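You operate a simulated robot arm through the tools that you are given. There is no shell and no other tool.

The job below is to be done with a simulated robot arm. You get a single attempt, and the scene is never put back.

## Task
Cap the open port, tighten its white wing nut, shut the vent and open the inlet.
Fine: the inlet opens last; no drips; the other valves and nut stay.

Only the result counts: the job must be done as asked and must still hold three seconds after the hand-in. Knocking over, shifting, dropping, spilling or breaking anything else fails it. Lids that push on must go on centred and level and be pressed home; caps that screw on are set level and turned clockwise until they are tight.

## Robot
A 6-joint arm with a two-finger parallel gripper, fixed in place. Base frame: the origin is on the floor under the middle of its stand, x ahead of it, y to its left, z up. Readings come in m, degrees, newtons and seconds.
With the tool pointing down near the work surface it reaches from about 0.34 to 0.76 m from the base axis. Its first joint turns from -66.0 to 66.0 degrees. Payload 2.45 kg.
The tool frame sits at the grasp point between the pads (the TCP): z along the fingers, y along the line on which they close. The tips reach 0.024 m beyond it. The gripper opens to 0.068 m. The fingers are 0.017 m wide and 0.01 m thick; the gripper's body (0.04 by 0.07 m) begins 0.041 m behind the TCP.
Orientation is that of the tool frame in the base frame, as a unit quaternion [x, y, z, w]. With the fingers straight down and closing along the base's y, the tool's x points along the base's -x, its y along +y and its z along -z.

## Interface
- The arm moves only by the tool drive_tool. Its argument "motion" is a list that holds one entry, the list of rows, each a list of 7 numbers: the shift along the base's x, y, z in units of 50 mm (1.0 is 50 mm), then the turn, a rotation vector about the base's x, y, z in units of 5 degrees (1.0 is 5 degrees), then the opening, from 0 (shut) to 1 (fully open). In form: [[[x, y, z, wx, wy, wz, gripper], ...]]. A call has 1 to 20 rows; each row shifts and turns the commanded pose from where the row before left it. A call with a number of a shift or a turn outside -1 to 1 is refused whole. Each row takes 0.2 s and may step no farther than 0.05 m and 8.6 degrees from the row before; otherwise, or with a gripper value out of range, the whole call is refused. Where a pose cannot be reached the arm comes as near as it can. A force on the tool above 40 N (or 10 N above the force at the start of the call, whichever is more), or a blocked arm, ends the call early, and 0.2 s more pass. Each finger travels about 0.108 m/s and halts on what it meets, pressing with about 38 N; the grip force reading is that of the motor and also rises with nothing between the fingers. The clock runs only during rows and for 0.2 s after the last one: add rows that do not move to give the fingers time. The reply holds the time, the measured pose of the TCP, the force on the tool along the base axes, the opening and the grip force, in the units named above and with some noise, with the torque about the TCP (base axes, N m) and any sound that the robot's microphone picked up, and new pictures: "show" is both (left out), scene, wrist or none.
- Cameras (640 x 400 px; columns grow to the right, rows downward): "scene" is fixed at [0.1639, 0.4079, 1.4747]; the picture's right is [-0.80, -0.60, 0.00], its down [-0.29, 0.38, -0.88] and it looks along [0.53, -0.70, -0.48] (base axes); focal length 247 px, centre (320, 200). "wrist" rides on the gripper at [0.084, 0.011, -0.075] in the tool frame; the picture's right is [-0.13, 0.99, 0.00], its down [-0.60, -0.08, -0.79] and it looks along [-0.79, -0.10, 0.61] (tool axes); focal length 251 px, centre (320, 200). There is no depth. A picture from a camera that has moved, and an enlarged one, comes with that camera's place and axes in the base frame and with its lens.
- enlarge(camera, box): a new picture of the part [left, top, right, bottom] of that camera's present view, enlarged. It takes no simulated time.
- hand_in(): hands the job in; it is judged then, once.

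Places have to be worked out from the pictures, the camera data and where the tool is seen. Open the gripper and draw the arm clear of the work before you hand the job in, unless the task says otherwise.

The tools are called after "Request:" by a JSON object that holds its "fn" and its "kwargs". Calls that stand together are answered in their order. drive_tool: Moves the arm, as the interface text tells. Its arguments: {"type":"object","properties":{"motion":{"type":"array","items":{"type":"array","items":{"type":"array","items":{"type":"number"}}}},"show":{"type":"string","enum":["both","scene","wrist","none"]}},"required":["motion"]} The other tools are called the same way: enlarge (camera, box) takes an enlarged picture of a part of a camera's view; hand_in () hands the job in.

At the start:

```text
t: 0.0
position: [0.4916, 0.1044, 1.3063]
ee_rot: [-0.001, 1.0, -0.001, -0.001]
force: [-0.2, 0.0, -0.9]
wrist_torque: [0.03, 0.02, 0.03]
finger_gap: 0.068
finger_force: 0.0
```

scene: 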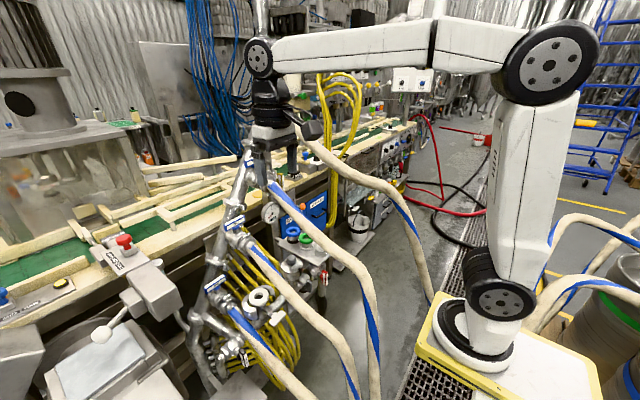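
wrist: 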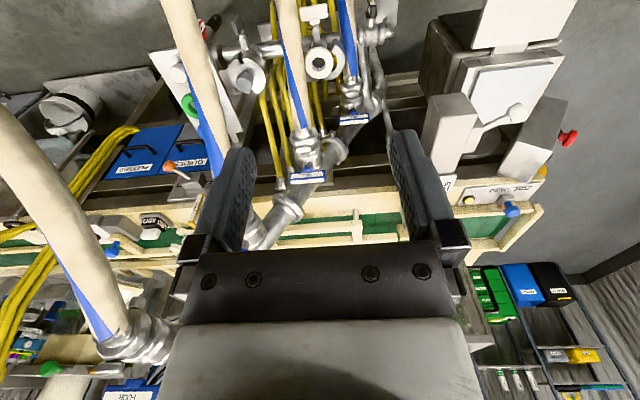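

I'll start by looking closely at the manifold area in both camera views before moving anything.

Request:
{"fn": "enlarge", "kwargs": {"camera": "scene", "box": [160, 240, 320, 340]}}

Request:
{"fn": "enlarge", "kwargs": {"camera": "scene", "box": [180, 140, 340, 240]}}

Request:
{"fn": "enlarge", "kwargs": {"camera": "scene", "box": [160, 300, 320, 400]}}

Request:
{"fn": "enlarge", "kwargs": {"camera": "wrist", "box": [220, 0, 400, 112]}}

Request:
{"fn": "enlarge", "kwargs": {"camera": "wrist", "box": [240, 100, 400, 200]}}

Request:
{"fn": "enlarge", "kwargs": {"camera": "wrist", "box": [0, 80, 240, 230]}}

```text
4.00 times, centred on (240, 290) of scene
camera zoom: at [0.1639, 0.4079, 1.4747], right [-0.8, -0.6, 0.0], down [-0.29, 0.38, -0.88], along [0.53, -0.7, -0.48], focal length 987 px, centre (640, -160)
```

zoom: 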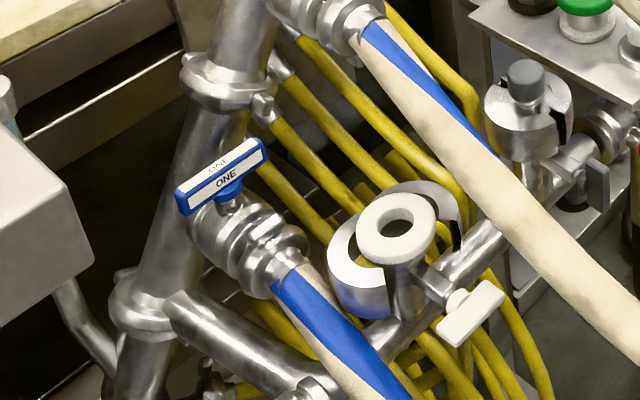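

```text
4.00 times, centred on (260, 190) of scene
camera zoom: at [0.1639, 0.4079, 1.4747], right [-0.8, -0.6, 0.0], down [-0.29, 0.38, -0.88], along [0.53, -0.7, -0.48], focal length 987 px, centre (560, 240)
```

zoom: 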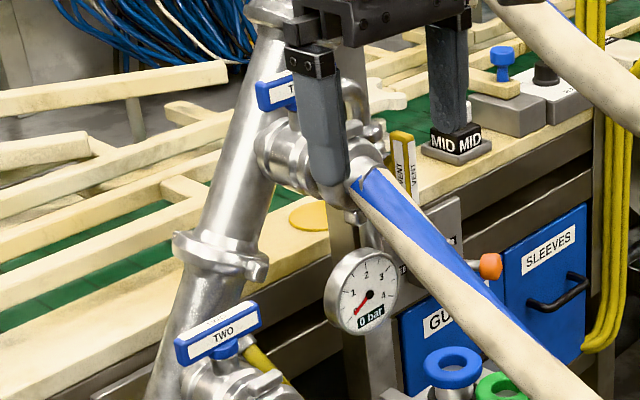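

```text
4.00 times, centred on (240, 350) of scene
camera zoom: at [0.1639, 0.4079, 1.4747], right [-0.8, -0.6, 0.0], down [-0.29, 0.38, -0.88], along [0.53, -0.7, -0.48], focal length 987 px, centre (640, -400)
```

zoom: 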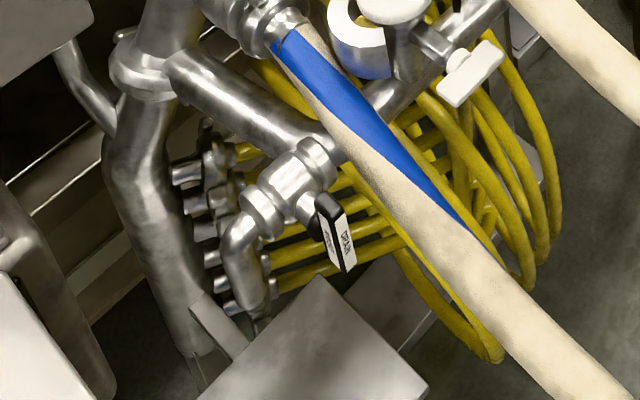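

```text
3.56 times, centred on (310, 56) of wrist
camera zoom: at [0.4072, 0.1146, 1.3808], right [0.13, 0.99, 0.0], down [0.6, -0.08, 0.79], along [0.79, -0.1, -0.61], focal length 894 px, centre (356, 712)
```

zoom: 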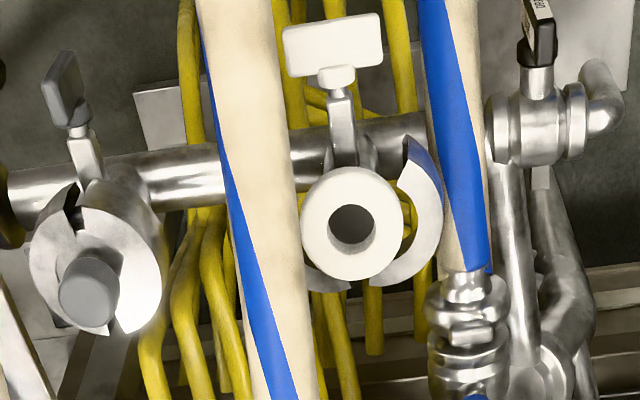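

```text
4.00 times, centred on (320, 150) of wrist
camera zoom: at [0.4072, 0.1146, 1.3808], right [0.13, 0.99, 0.0], down [0.6, -0.08, 0.79], along [0.79, -0.1, -0.61], focal length 1006 px, centre (320, 400)
```

zoom: 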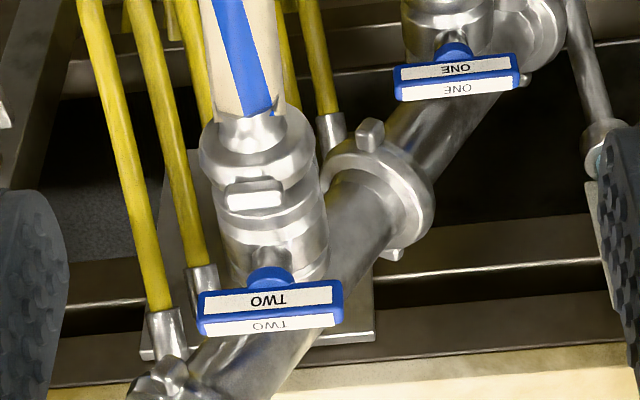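

```text
2.67 times, centred on (120, 155) of wrist
camera zoom: at [0.4072, 0.1146, 1.3808], right [0.13, 0.99, 0.0], down [0.6, -0.08, 0.79], along [0.79, -0.1, -0.61], focal length 670 px, centre (853, 320)
```

zoom: 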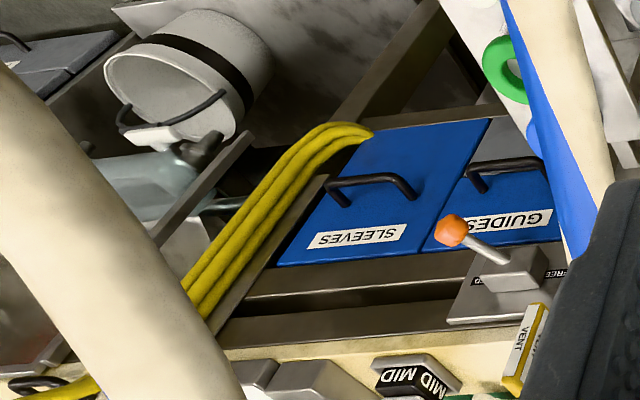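

The pictures show an inclined header with valves ONE, TWO, another hidden behind the gripper, VENT and DRAIN, and a port with a white wing nut and an open clamp. I'll look closer at the remaining parts to find the cap, the labels and the valve states.

Request:
{"fn": "enlarge", "kwargs": {"camera": "scene", "box": [230, 200, 350, 275]}}

Request:
{"fn": "enlarge", "kwargs": {"camera": "scene", "box": [250, 220, 330, 270]}}

Request:
{"fn": "enlarge", "kwargs": {"camera": "scene", "box": [0, 200, 200, 325]}}

Request:
{"fn": "enlarge", "kwargs": {"camera": "scene", "box": [220, 130, 320, 192]}}

Request:
{"fn": "enlarge", "kwargs": {"camera": "scene", "box": [320, 60, 480, 160]}}

Request:
{"fn": "enlarge", "kwargs": {"camera": "scene", "box": [320, 150, 440, 250]}}

Request:
{"fn": "enlarge", "kwargs": {"camera": "wrist", "box": [380, 0, 640, 160]}}

Request:
{"fn": "enlarge", "kwargs": {"camera": "wrist", "box": [420, 150, 640, 290]}}

Request:
{"fn": "enlarge", "kwargs": {"camera": "wrist", "box": [0, 200, 260, 400]}}

Request:
{"fn": "enlarge", "kwargs": {"camera": "wrist", "box": [120, 40, 280, 140]}}

```text
5.33 times, centred on (290, 238) of scene
camera zoom: at [0.1639, 0.4079, 1.4747], right [-0.8, -0.6, 0.0], down [-0.29, 0.38, -0.88], along [0.53, -0.7, -0.48], focal length 1316 px, centre (480, 0)
```

zoom: 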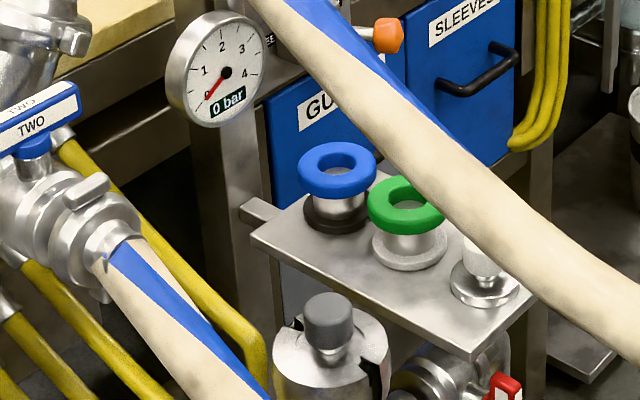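

```text
8.00 times, centred on (290, 245) of scene
camera zoom: at [0.1639, 0.4079, 1.4747], right [-0.8, -0.6, 0.0], down [-0.29, 0.38, -0.88], along [0.53, -0.7, -0.48], focal length 1974 px, centre (560, -160)
```

zoom: 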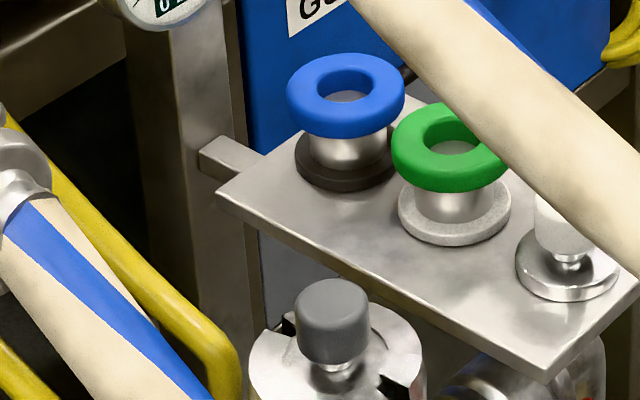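

```text
3.20 times, centred on (100, 262) of scene
camera zoom: at [0.1639, 0.4079, 1.4747], right [-0.8, -0.6, 0.0], down [-0.29, 0.38, -0.88], along [0.53, -0.7, -0.48], focal length 790 px, centre (1024, 0)
```

zoom: 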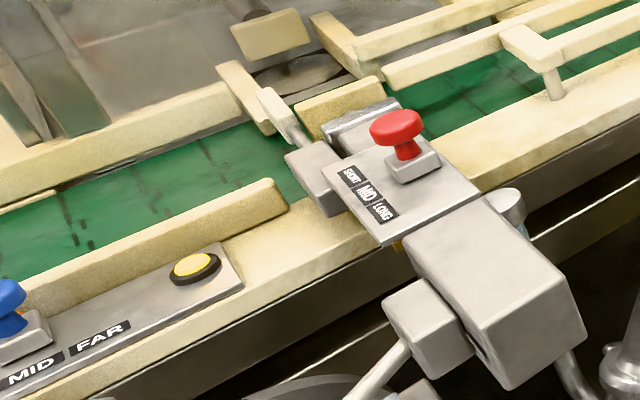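

```text
6.40 times, centred on (270, 161) of scene
camera zoom: at [0.1639, 0.4079, 1.4747], right [-0.8, -0.6, 0.0], down [-0.29, 0.38, -0.88], along [0.53, -0.7, -0.48], focal length 1579 px, centre (640, 450)
```

zoom: 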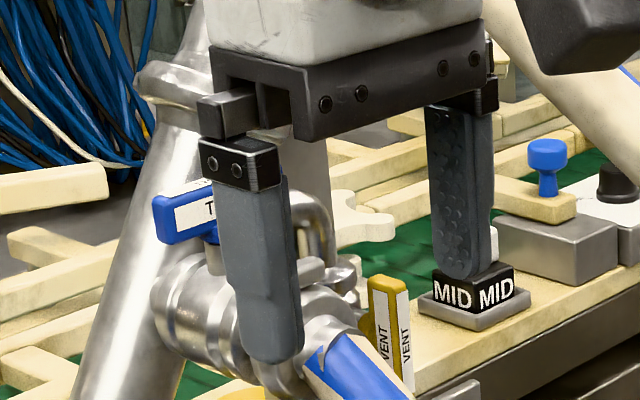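

```text
4.00 times, centred on (400, 110) of scene
camera zoom: at [0.1639, 0.4079, 1.4747], right [-0.8, -0.6, 0.0], down [-0.29, 0.38, -0.88], along [0.53, -0.7, -0.48], focal length 987 px, centre (0, 560)
```

zoom: 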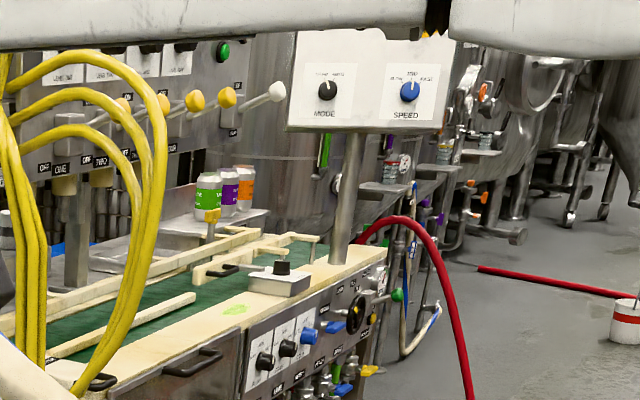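

```text
4.00 times, centred on (380, 200) of scene
camera zoom: at [0.1639, 0.4079, 1.4747], right [-0.8, -0.6, 0.0], down [-0.29, 0.38, -0.88], along [0.53, -0.7, -0.48], focal length 987 px, centre (80, 200)
```

zoom: 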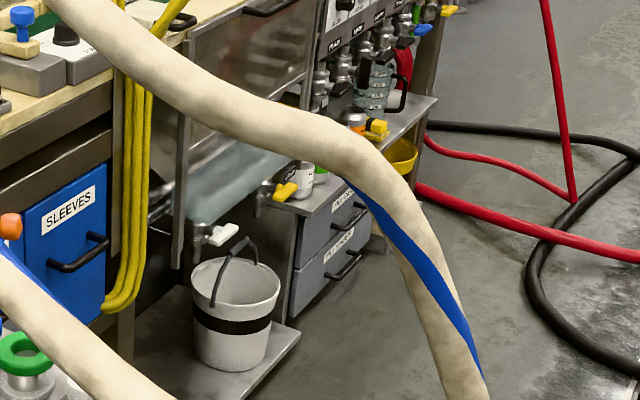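

```text
2.46 times, centred on (510, 80) of wrist
camera zoom: at [0.4072, 0.1146, 1.3808], right [0.13, 0.99, 0.0], down [0.6, -0.08, 0.79], along [0.79, -0.1, -0.61], focal length 619 px, centre (-148, 495)
```

zoom: 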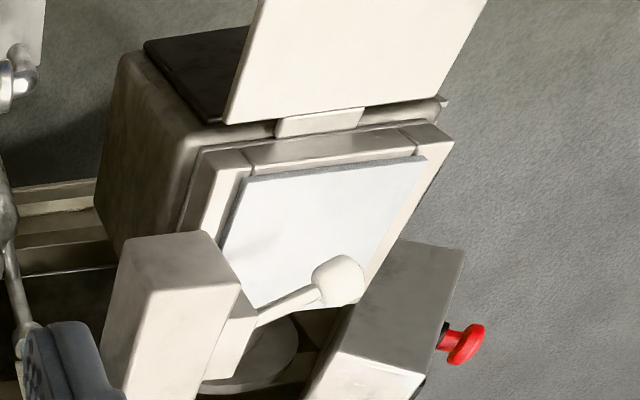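

```text
2.86 times, centred on (530, 220) of wrist
camera zoom: at [0.4072, 0.1146, 1.3808], right [0.13, 0.99, 0.0], down [0.6, -0.08, 0.79], along [0.79, -0.1, -0.61], focal length 718 px, centre (-280, 143)
```

zoom: 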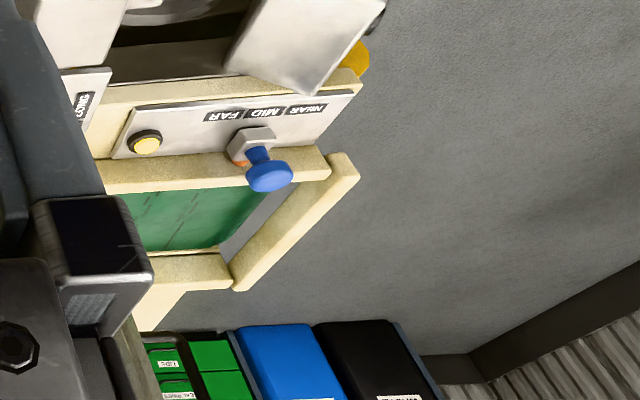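

```text
2.00 times, centred on (130, 300) of wrist
camera zoom: at [0.4072, 0.1146, 1.3808], right [0.13, 0.99, 0.0], down [0.6, -0.08, 0.79], along [0.79, -0.1, -0.61], focal length 503 px, centre (700, 0)
```

zoom: 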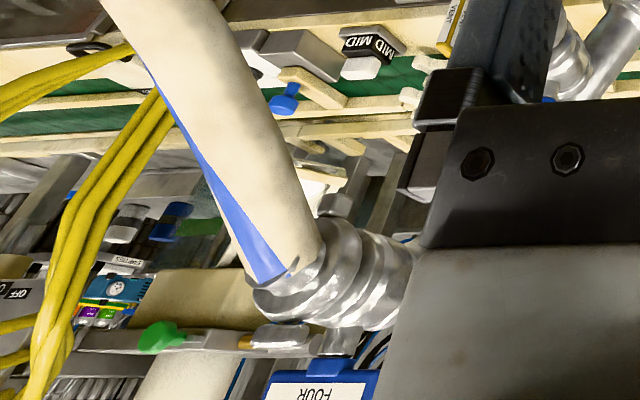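

```text
4.00 times, centred on (200, 90) of wrist
camera zoom: at [0.4072, 0.1146, 1.3808], right [0.13, 0.99, 0.0], down [0.6, -0.08, 0.79], along [0.79, -0.1, -0.61], focal length 1006 px, centre (800, 640)
```

zoom: 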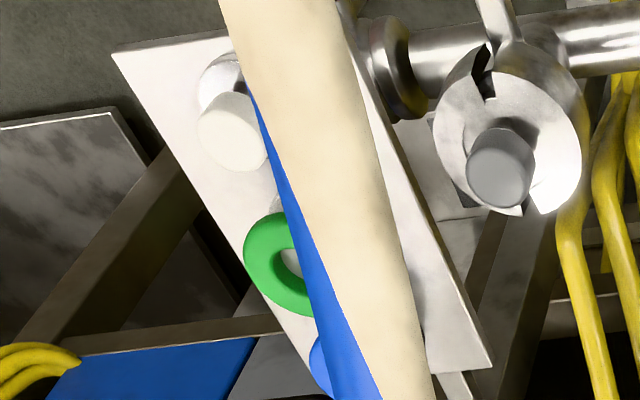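

I judge the open port's white gasket near (0.66, 0.08, 0.81), and a white-knobbed blank cap on the tray near (0.65, -0.24, 0.80). I'll enlarge the valves further to read labels and handle positions.

Request:
{"fn": "enlarge", "kwargs": {"camera": "scene", "box": [275, 245, 339, 285]}}

Request:
{"fn": "enlarge", "kwargs": {"camera": "scene", "box": [230, 280, 294, 320]}}

Request:
{"fn": "enlarge", "kwargs": {"camera": "scene", "box": [200, 260, 264, 300]}}

Request:
{"fn": "enlarge", "kwargs": {"camera": "scene", "box": [215, 330, 279, 370]}}

Request:
{"fn": "enlarge", "kwargs": {"camera": "scene", "box": [250, 160, 314, 200]}}

Request:
{"fn": "enlarge", "kwargs": {"camera": "scene", "box": [210, 180, 274, 220]}}

Request:
{"fn": "enlarge", "kwargs": {"camera": "wrist", "box": [340, 0, 404, 40]}}

Request:
{"fn": "enlarge", "kwargs": {"camera": "wrist", "box": [170, 160, 250, 210]}}

Request:
{"fn": "enlarge", "kwargs": {"camera": "wrist", "box": [200, 20, 264, 60]}}

```text
10.00 times, centred on (307, 265) of scene
camera zoom: at [0.1639, 0.4079, 1.4747], right [-0.8, -0.6, 0.0], down [-0.29, 0.38, -0.88], along [0.53, -0.7, -0.48], focal length 2467 px, centre (450, -450)
```

zoom: 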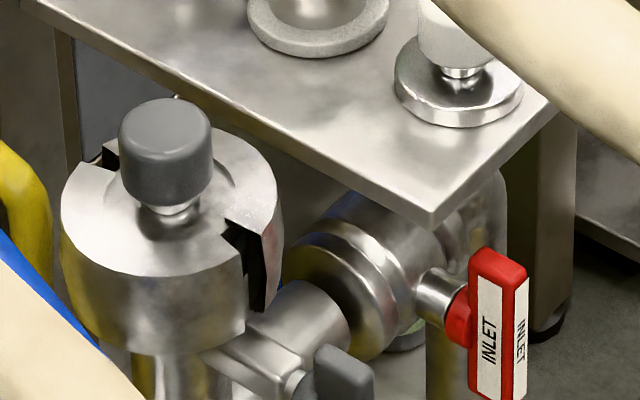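

```text
10.00 times, centred on (262, 300) of scene
camera zoom: at [0.1639, 0.4079, 1.4747], right [-0.8, -0.6, 0.0], down [-0.29, 0.38, -0.88], along [0.53, -0.7, -0.48], focal length 2467 px, centre (900, -800)
```

zoom: 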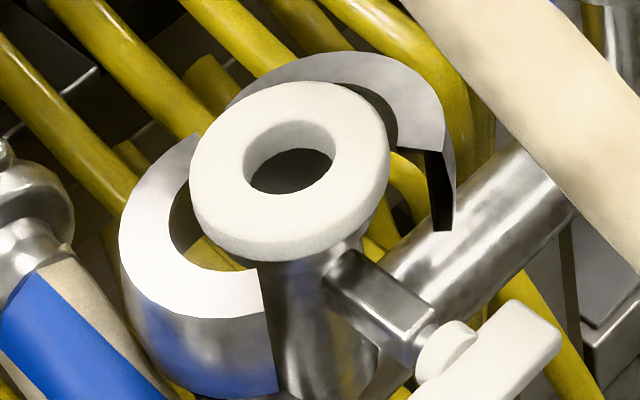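

```text
10.00 times, centred on (232, 280) of scene
camera zoom: at [0.1639, 0.4079, 1.4747], right [-0.8, -0.6, 0.0], down [-0.29, 0.38, -0.88], along [0.53, -0.7, -0.48], focal length 2467 px, centre (1200, -600)
```

zoom: 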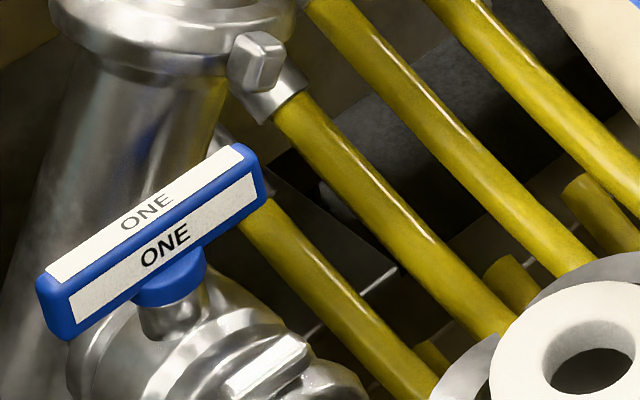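

```text
10.00 times, centred on (247, 350) of scene
camera zoom: at [0.1639, 0.4079, 1.4747], right [-0.8, -0.6, 0.0], down [-0.29, 0.38, -0.88], along [0.53, -0.7, -0.48], focal length 2467 px, centre (1050, -1300)
```

zoom: 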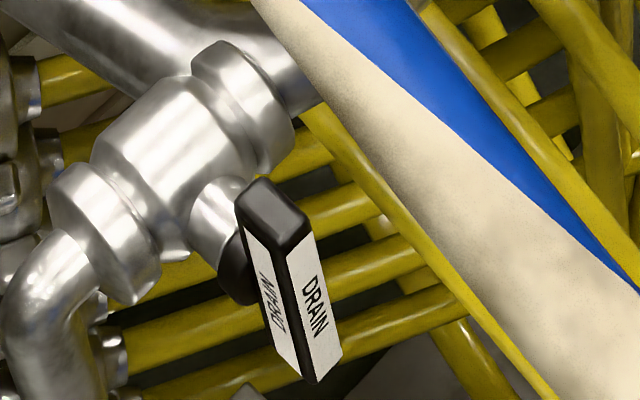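

```text
10.00 times, centred on (282, 180) of scene
camera zoom: at [0.1639, 0.4079, 1.4747], right [-0.8, -0.6, 0.0], down [-0.29, 0.38, -0.88], along [0.53, -0.7, -0.48], focal length 2467 px, centre (700, 400)
```

zoom: 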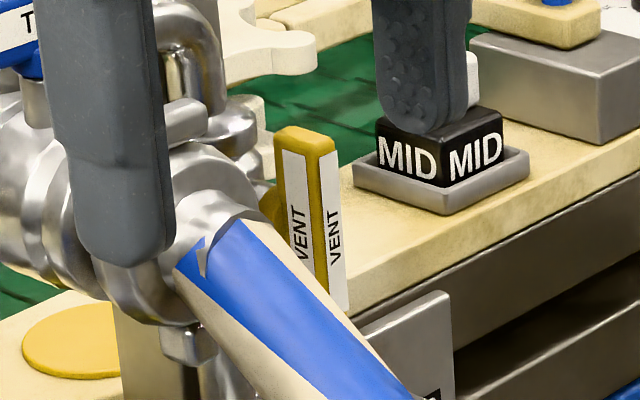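

```text
10.00 times, centred on (242, 200) of scene
camera zoom: at [0.1639, 0.4079, 1.4747], right [-0.8, -0.6, 0.0], down [-0.29, 0.38, -0.88], along [0.53, -0.7, -0.48], focal length 2467 px, centre (1100, 200)
```

zoom: 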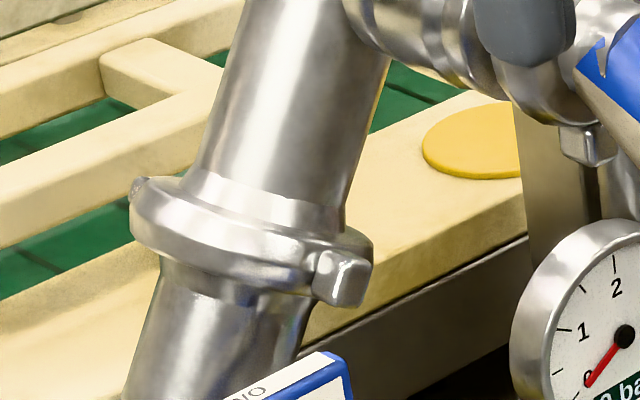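

```text
10.00 times, centred on (372, 20) of wrist
camera zoom: at [0.4072, 0.1146, 1.3808], right [0.13, 0.99, 0.0], down [0.6, -0.08, 0.79], along [0.79, -0.1, -0.61], focal length 2514 px, centre (-200, 2000)
```

zoom: 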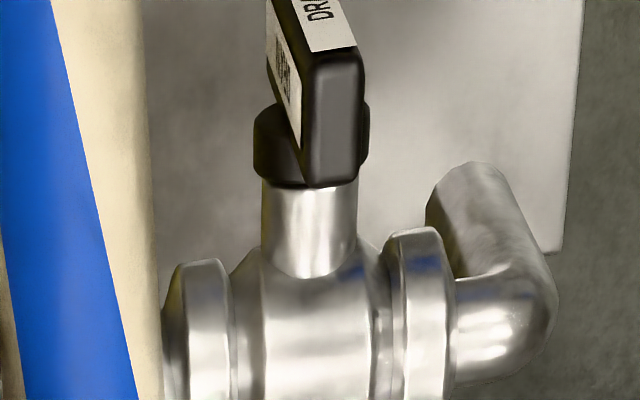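

```text
8.00 times, centred on (210, 185) of wrist
camera zoom: at [0.4072, 0.1146, 1.3808], right [0.13, 0.99, 0.0], down [0.6, -0.08, 0.79], along [0.79, -0.1, -0.61], focal length 2012 px, centre (1200, 320)
```

zoom: 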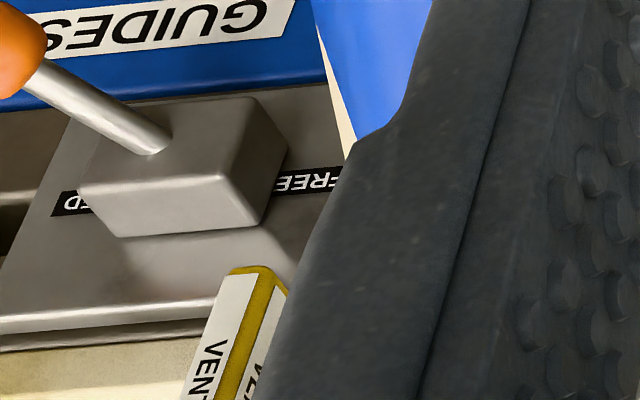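

```text
10.00 times, centred on (232, 40) of wrist
camera zoom: at [0.4072, 0.1146, 1.3808], right [0.13, 0.99, 0.0], down [0.6, -0.08, 0.79], along [0.79, -0.1, -0.61], focal length 2514 px, centre (1200, 1800)
```

zoom: 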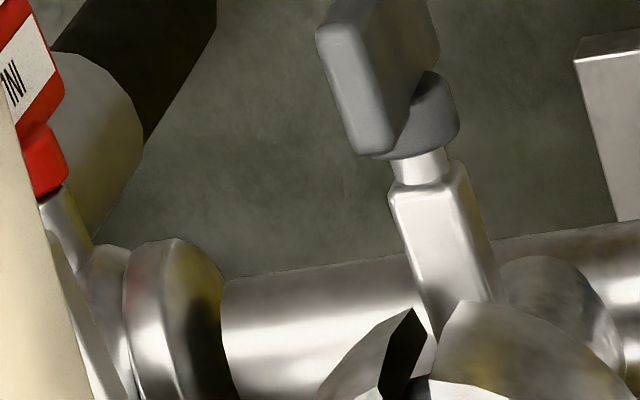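

The inlet has a red handle standing across its pipe, so it is shut. The vent handle is yellow, and the beige hoses hang in front of the manifold, so I need their positions before I reach in. I'll raise the tool and shift it towards -y for a second viewpoint.

Request:
{"fn": "drive_tool", "kwargs": {"motion": [[[0, 0, 1, 0, 0, 0, 1], [0, 0, 1, 0, 0, 0, 1], [0, -1, 0, 0, 0, 0, 1], [0, -1, 0, 0, 0, 0, 1], [0, -1, 0, 0, 0, 0, 1]]], "show": "both"}}

```text
t: 1.2
position: [0.4924, -0.0469, 1.407]
ee_rot: [0.0, 1.0, 0.0, 0.0]
force: [-0.6, -0.2, -0.1]
wrist_torque: [0.0, -0.01, 0.01]
finger_gap: 0.0683
finger_force: 0.0
camera wrist: at [0.407, -0.036, 1.4817], right [0.13, 0.99, 0.0], down [0.6, -0.08, 0.79], along [0.79, -0.1, -0.61], focal length 251 px, centre (320, 200)
```

scene: 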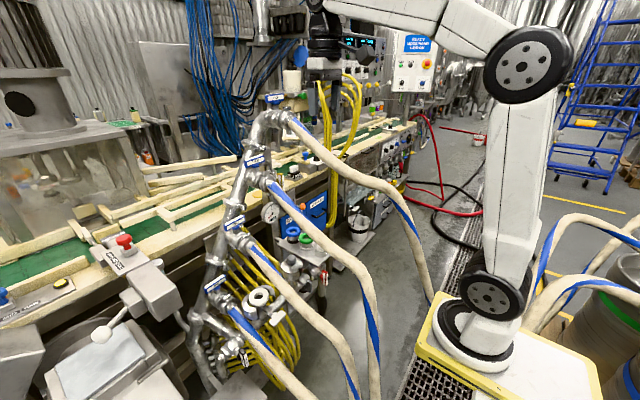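
wrist: 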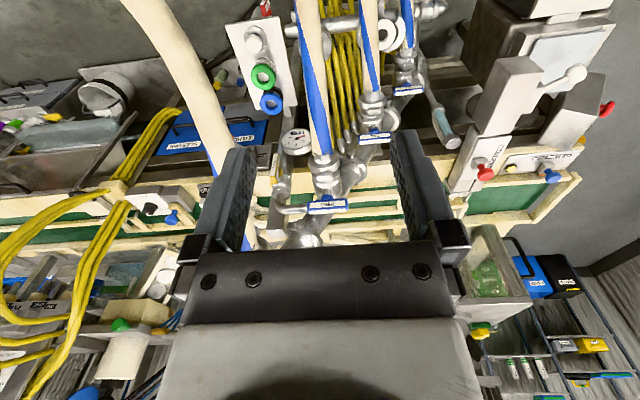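

The view is clearer now, with header valves ONE to FOUR, the vent and the tray all visible. I'll enlarge these areas to measure them.

Request:
{"fn": "enlarge", "kwargs": {"camera": "scene", "box": [220, 85, 348, 165]}}

Request:
{"fn": "enlarge", "kwargs": {"camera": "scene", "box": [230, 140, 326, 200]}}

Request:
{"fn": "enlarge", "kwargs": {"camera": "wrist", "box": [210, 0, 338, 80]}}

Request:
{"fn": "enlarge", "kwargs": {"camera": "wrist", "box": [320, 0, 448, 80]}}

Request:
{"fn": "enlarge", "kwargs": {"camera": "wrist", "box": [250, 110, 410, 210]}}

Request:
{"fn": "enlarge", "kwargs": {"camera": "wrist", "box": [230, 150, 350, 225]}}

Request:
{"fn": "enlarge", "kwargs": {"camera": "scene", "box": [400, 160, 640, 400]}}

Request:
{"fn": "enlarge", "kwargs": {"camera": "scene", "box": [256, 215, 352, 275]}}

```text
5.00 times, centred on (284, 125) of scene
camera zoom: at [0.1638, 0.4079, 1.4747], right [-0.8, -0.6, 0.0], down [-0.29, 0.38, -0.88], along [0.53, -0.7, -0.48], focal length 1234 px, centre (500, 575)
```

zoom: 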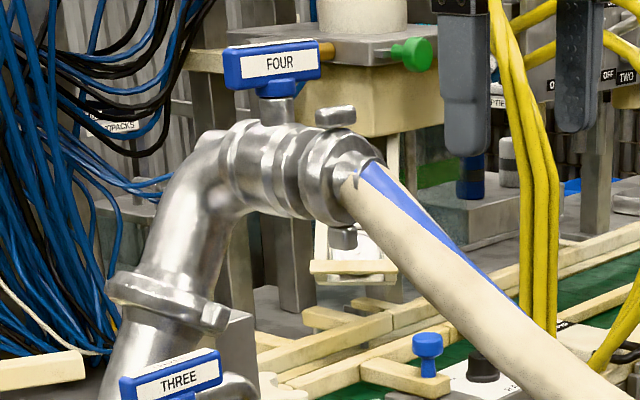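

```text
6.67 times, centred on (278, 170) of scene
camera zoom: at [0.1638, 0.4079, 1.4747], right [-0.8, -0.6, 0.0], down [-0.29, 0.38, -0.88], along [0.53, -0.7, -0.48], focal length 1645 px, centre (600, 400)
```

zoom: 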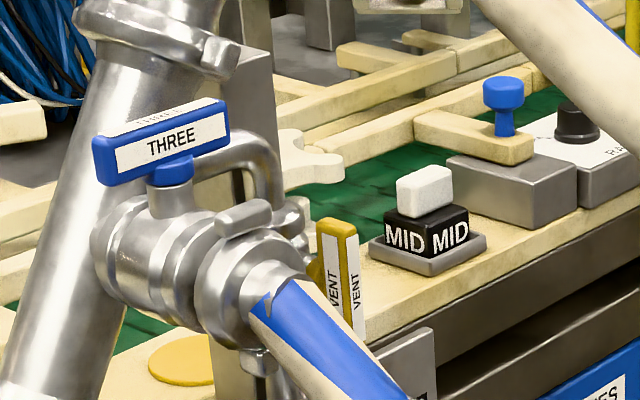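

```text
5.00 times, centred on (274, 40) of wrist
camera zoom: at [0.407, -0.036, 1.4817], right [0.13, 0.99, 0.0], down [0.6, -0.08, 0.79], along [0.79, -0.1, -0.61], focal length 1257 px, centre (550, 1000)
```

zoom: 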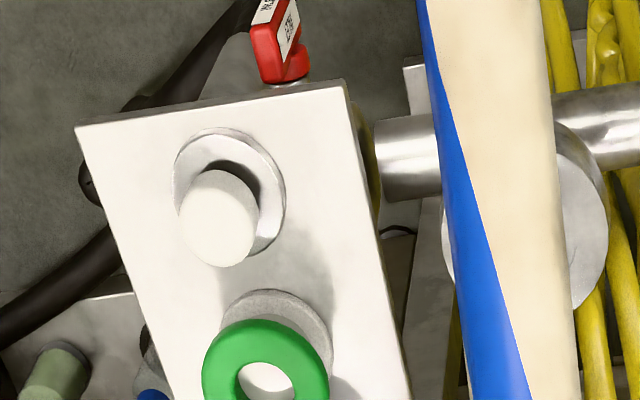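

```text
5.00 times, centred on (384, 40) of wrist
camera zoom: at [0.407, -0.036, 1.4817], right [0.13, 0.99, 0.0], down [0.6, -0.08, 0.79], along [0.79, -0.1, -0.61], focal length 1257 px, centre (0, 1000)
```

zoom: 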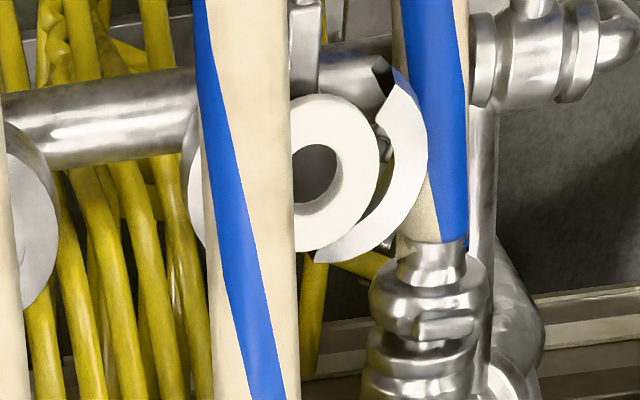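

```text
4.00 times, centred on (330, 160) of wrist
camera zoom: at [0.407, -0.036, 1.4817], right [0.13, 0.99, 0.0], down [0.6, -0.08, 0.79], along [0.79, -0.1, -0.61], focal length 1006 px, centre (280, 360)
```

zoom: 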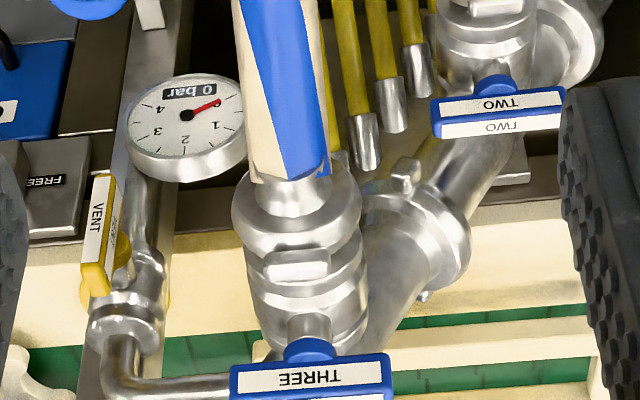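

```text
5.33 times, centred on (290, 188) of wrist
camera zoom: at [0.407, -0.036, 1.4817], right [0.13, 0.99, 0.0], down [0.6, -0.08, 0.79], along [0.79, -0.1, -0.61], focal length 1341 px, centre (480, 267)
```

zoom: 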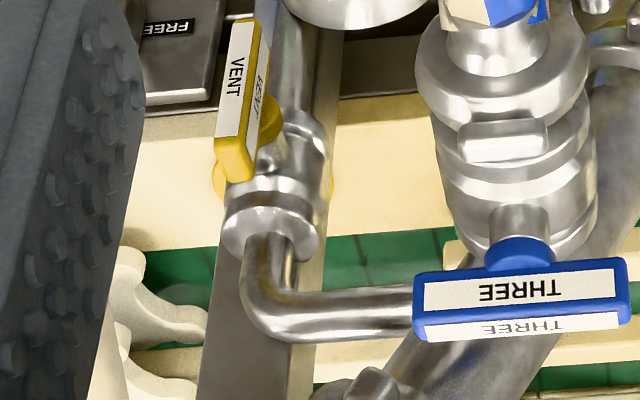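

```text
1.67 times, centred on (520, 280) of scene
camera zoom: at [0.1638, 0.4079, 1.4747], right [-0.8, -0.6, 0.0], down [-0.29, 0.38, -0.88], along [0.53, -0.7, -0.48], focal length 411 px, centre (-13, 67)
```

zoom: 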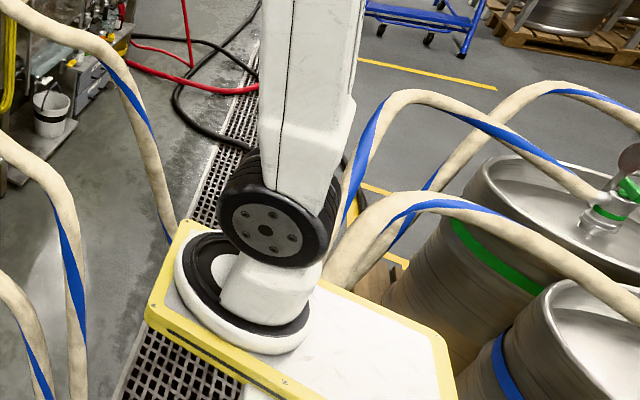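

```text
6.67 times, centred on (304, 245) of scene
camera zoom: at [0.1638, 0.4079, 1.4747], right [-0.8, -0.6, 0.0], down [-0.29, 0.38, -0.88], along [0.53, -0.7, -0.48], focal length 1645 px, centre (427, -100)
```

zoom: 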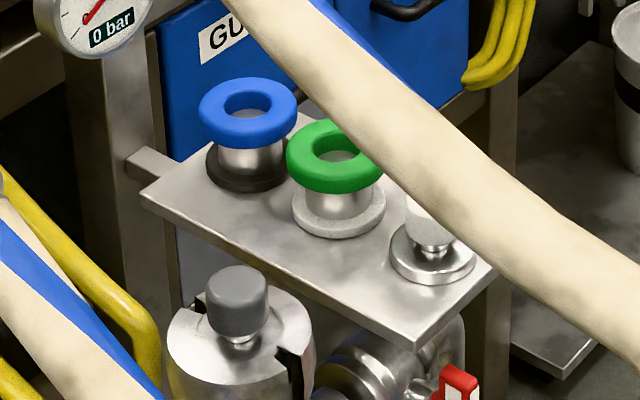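

I now have estimates: white-knob cap at about (0.634, -0.22) with its knob top at z≈0.835, and hoses FOUR, THREE and TWO passing near y≈-0.2, -0.07 and 0.04. I'll go over to the -y side at height for a closer look at the tray, the inlet and the vent.

Request:
{"fn": "drive_tool", "kwargs": {"motion": [[[0.2, -0.9, 0, 0, 0, 0, 1], [0.2, -0.9, 0, 0, 0, 0, 1], [0.2, -0.9, 0, 0, 0, 0, 1], [0.2, -0.9, 0, 0, 0, 0, 1], [0.2, -0.9, 0, 0, 0, 0, 1], [0.2, -0.5, 0, 0, 0, 0, 1]]], "show": "both"}}

```text
t: 2.6
position: [0.5382, -0.2868, 1.3886]
ee_rot: [0.0, 1.0, -0.001, 0.001]
force: [0.5, 0.0, 0.4]
wrist_torque: [-0.02, -0.02, 0.03]
finger_gap: 0.0679
finger_force: 0.1
out of reach, approached as far as the arm can: row 5, 6
camera wrist: at [0.4532, -0.2772, 1.4631], right [0.13, 0.99, 0.0], down [0.6, -0.08, 0.79], along [0.79, -0.1, -0.61], focal length 251 px, centre (320, 200)
```

scene: 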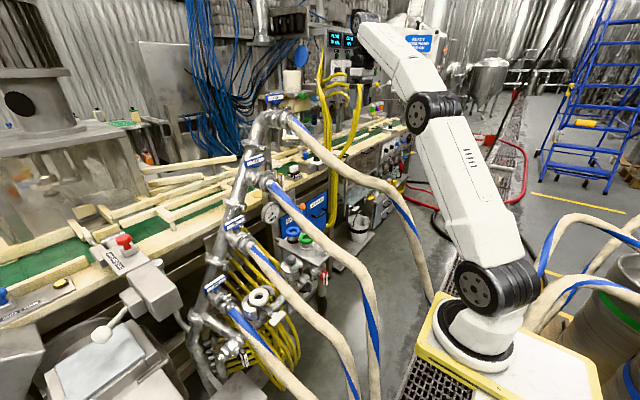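
wrist: 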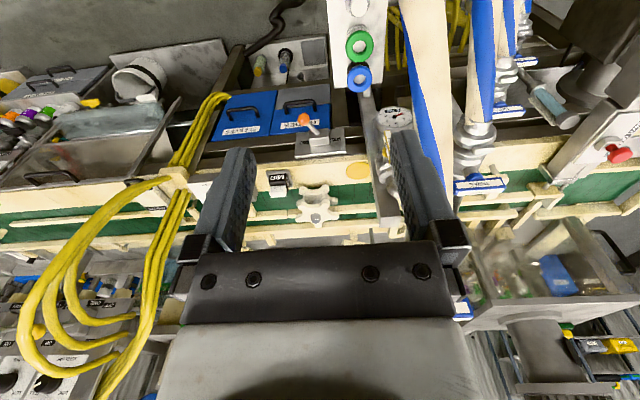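

The tool is now at (0.538, -0.287, 1.389), at the limit of its reach up here. The tray, gauge and vent area can be seen in the wrist view, so I'll enlarge them.

Request:
{"fn": "enlarge", "kwargs": {"camera": "wrist", "box": [310, 0, 438, 80]}}

Request:
{"fn": "enlarge", "kwargs": {"camera": "wrist", "box": [330, 80, 458, 160]}}

Request:
{"fn": "enlarge", "kwargs": {"camera": "wrist", "box": [440, 0, 568, 80]}}

Request:
{"fn": "enlarge", "kwargs": {"camera": "scene", "box": [280, 60, 440, 320]}}

Request:
{"fn": "enlarge", "kwargs": {"camera": "scene", "box": [340, 0, 560, 140]}}

```text
5.00 times, centred on (374, 40) of wrist
camera zoom: at [0.4532, -0.2772, 1.4631], right [0.13, 0.99, 0.0], down [0.6, -0.08, 0.79], along [0.79, -0.1, -0.61], focal length 1257 px, centre (50, 1000)
```

zoom: 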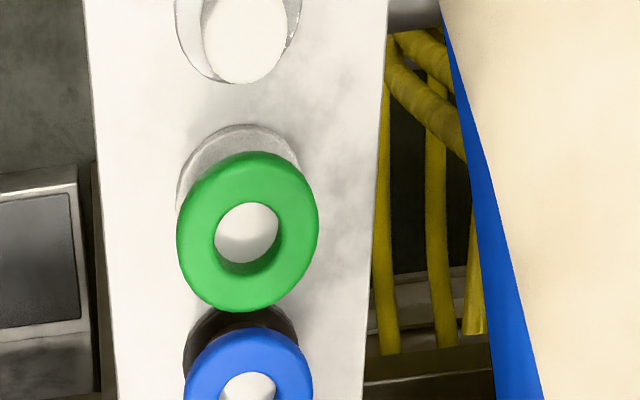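

```text
5.00 times, centred on (394, 120) of wrist
camera zoom: at [0.4532, -0.2772, 1.4631], right [0.13, 0.99, 0.0], down [0.6, -0.08, 0.79], along [0.79, -0.1, -0.61], focal length 1257 px, centre (-50, 600)
```

zoom: 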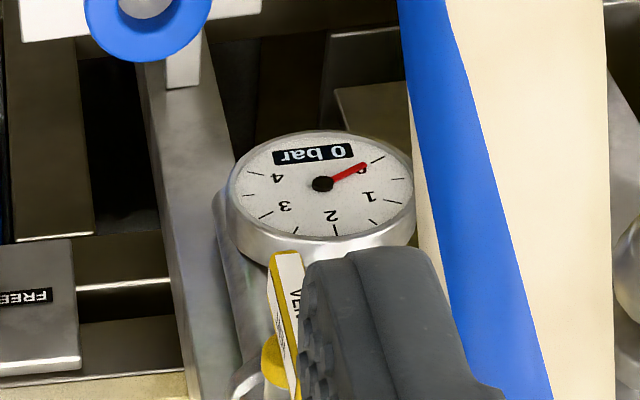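

```text
5.00 times, centred on (504, 40) of wrist
camera zoom: at [0.4532, -0.2772, 1.4631], right [0.13, 0.99, 0.0], down [0.6, -0.08, 0.79], along [0.79, -0.1, -0.61], focal length 1257 px, centre (-600, 1000)
```

zoom: 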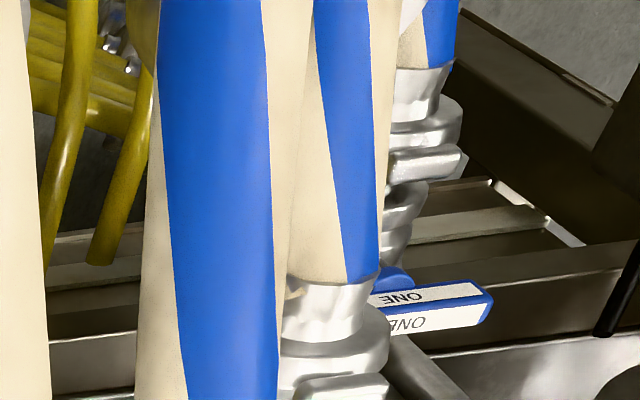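

```text
1.54 times, centred on (360, 190) of scene
camera zoom: at [0.1639, 0.4079, 1.4747], right [-0.8, -0.6, 0.0], down [-0.29, 0.38, -0.88], along [0.53, -0.7, -0.48], focal length 380 px, centre (258, 215)
```

zoom: 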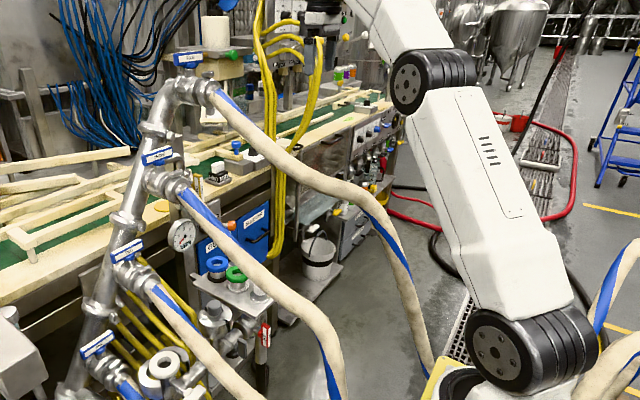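

```text
2.86 times, centred on (450, 70) of scene
camera zoom: at [0.1639, 0.4079, 1.4747], right [-0.8, -0.6, 0.0], down [-0.29, 0.38, -0.88], along [0.53, -0.7, -0.48], focal length 705 px, centre (-51, 571)
```

zoom: 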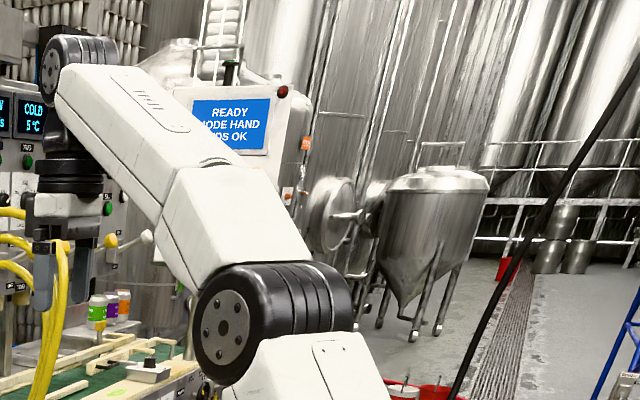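

The views show that the vent's stem points toward -x: its boss sits behind the handle and the handle is upright, so the vent is open. The hoses are about 0.04 m thick. To map them properly I'll pull back and tilt the fingers toward the base, so the wrist camera looks down on them.

Request:
{"fn": "drive_tool", "kwargs": {"motion": [[[-0.5, 0.56, 0.1, 0, 1, 0, 1], [-0.5, 0.56, 0.1, 0, 1, 0, 1], [-0.5, 0.56, 0, 0, 1, 0, 1], [-0.5, 0.56, 0, 0, 1, 0, 1], [-0.5, 0.56, 0, 0, 1, 0, 1], [-0.5, 0.56, 0, 0, 1, 0, 1]]], "show": "both"}}

```text
t: 4.0
position: [0.3728, -0.1201, 1.3335]
ee_rot: [0.001, 0.966, 0.0, -0.258]
force: [-0.8, 0.6, 0.2]
wrist_torque: [-0.01, 0.0, 0.01]
finger_gap: 0.0683
finger_force: 0.1
out of reach, approached as far as the arm can: row 2, 3, 4, 5, 6
camera wrist: at [0.3363, -0.1094, 1.4415], right [0.11, 0.99, -0.07], down [0.92, -0.08, 0.39], along [0.38, -0.1, -0.92], focal length 251 px, centre (320, 200)
```

scene: 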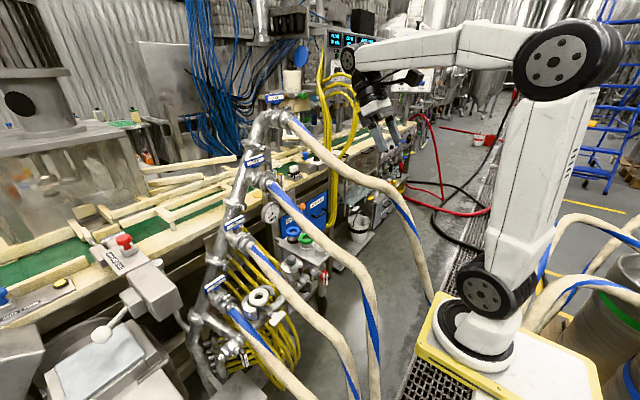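
wrist: 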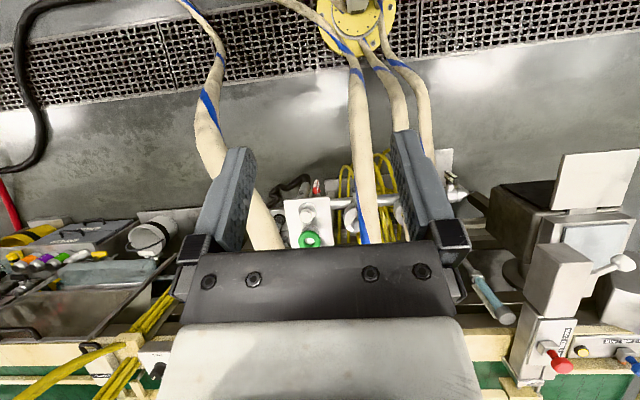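

From above I can trace the hoses: FOUR swings out to y≈-0.3 near x=0.38, THREE stays near y≈-0.07 and TWO near y≈0.037. I'll enlarge the tray and the port in this view to compare cap sizes.

Request:
{"fn": "enlarge", "kwargs": {"camera": "wrist", "box": [272, 170, 368, 230]}}

Request:
{"fn": "enlarge", "kwargs": {"camera": "wrist", "box": [160, 0, 480, 200]}}

Request:
{"fn": "enlarge", "kwargs": {"camera": "scene", "box": [340, 20, 640, 208]}}

```text
6.67 times, centred on (320, 200) of wrist
camera zoom: at [0.3363, -0.1094, 1.4415], right [0.11, 0.99, -0.07], down [0.92, -0.08, 0.39], along [0.38, -0.1, -0.92], focal length 1676 px, centre (320, 200)
```

zoom: 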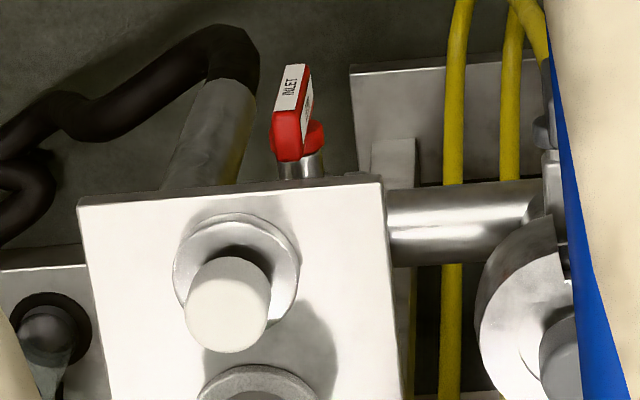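

```text
2.00 times, centred on (320, 100) of wrist
camera zoom: at [0.3363, -0.1094, 1.4415], right [0.11, 0.99, -0.07], down [0.92, -0.08, 0.39], along [0.38, -0.1, -0.92], focal length 503 px, centre (320, 400)
```

zoom: 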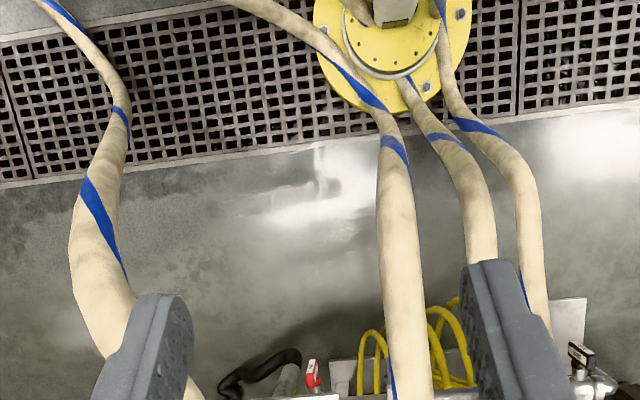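

```text
2.13 times, centred on (490, 114) of scene
camera zoom: at [0.1639, 0.408, 1.4747], right [-0.8, -0.6, 0.0], down [-0.29, 0.38, -0.88], along [0.53, -0.7, -0.48], focal length 525 px, centre (-42, 383)
```

zoom: 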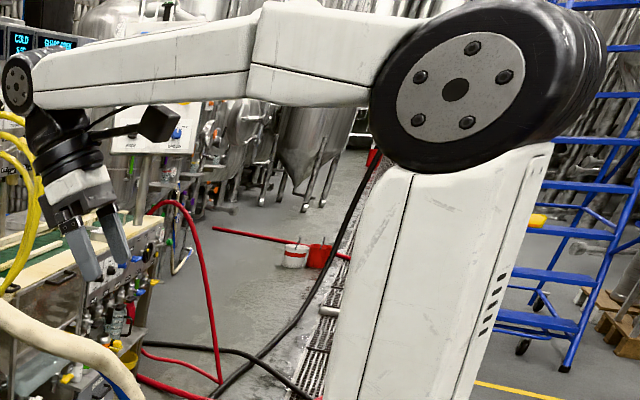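

The white cap's flange measures about 54 mm against about 64 mm for the gasket on the open port, so I must compare all three candidates more carefully. I'll level the tool again and move where the whole tray can be seen.

Request:
{"fn": "drive_tool", "kwargs": {"motion": [[[0.3, -0.4, 0.2, 0, -1, 0, 1], [0.3, -0.4, 0.2, 0, -1, 0, 1], [0.3, -0.4, 0.2, 0, -1, 0, 1], [0.3, -0.4, 0.2, 0, -1, 0, 1], [0.3, -0.4, 0.2, 0, -1, 0, 1], [0.3, -0.4, 0.1, 0, -1, 0, 1]]], "show": "wrist"}}

```text
t: 5.4
position: [0.4631, -0.2436, 1.3931]
ee_rot: [-0.001, 1.0, 0.0, 0.001]
force: [0.2, -0.2, 0.1]
wrist_torque: [0.03, 0.0, 0.02]
finger_gap: 0.0678
finger_force: 0.1
camera wrist: at [0.3783, -0.2323, 1.4676], right [0.13, 0.99, 0.0], down [0.6, -0.08, 0.79], along [0.79, -0.1, -0.61], focal length 251 px, centre (320, 200)
```

wrist: 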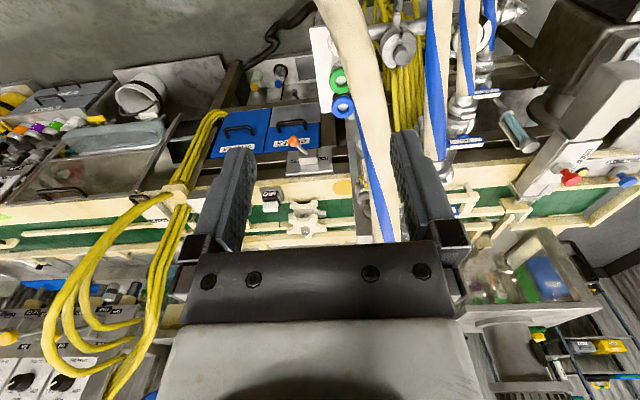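

Hose FOUR hides the tray from here, so I'll slide another 0.1 m toward -y.

Request:
{"fn": "drive_tool", "kwargs": {"motion": [[[0, -1, 0, 0, 0, 0, 1], [0, -1, 0, 0, 0, 0, 1]]], "show": "wrist"}}

```text
t: 6.0
position: [0.4639, -0.3456, 1.3908]
ee_rot: [0.0, 1.0, 0.0, -0.001]
force: [-0.4, 0.3, 0.2]
wrist_torque: [0.03, -0.04, -0.03]
finger_gap: 0.0678
finger_force: 0.1
camera wrist: at [0.3785, -0.334, 1.4658], right [0.13, 0.99, 0.0], down [0.6, -0.08, 0.79], along [0.79, -0.1, -0.61], focal length 251 px, centre (320, 200)
```

wrist: 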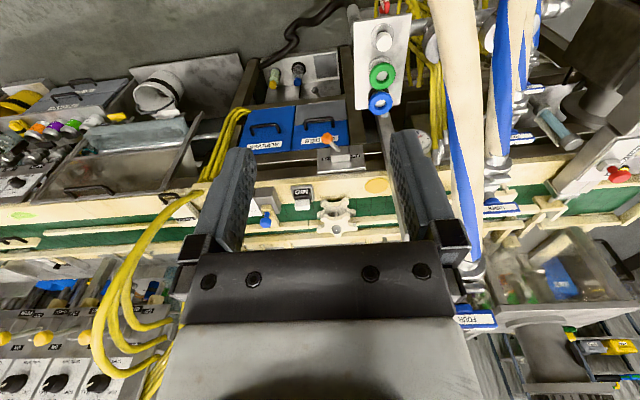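

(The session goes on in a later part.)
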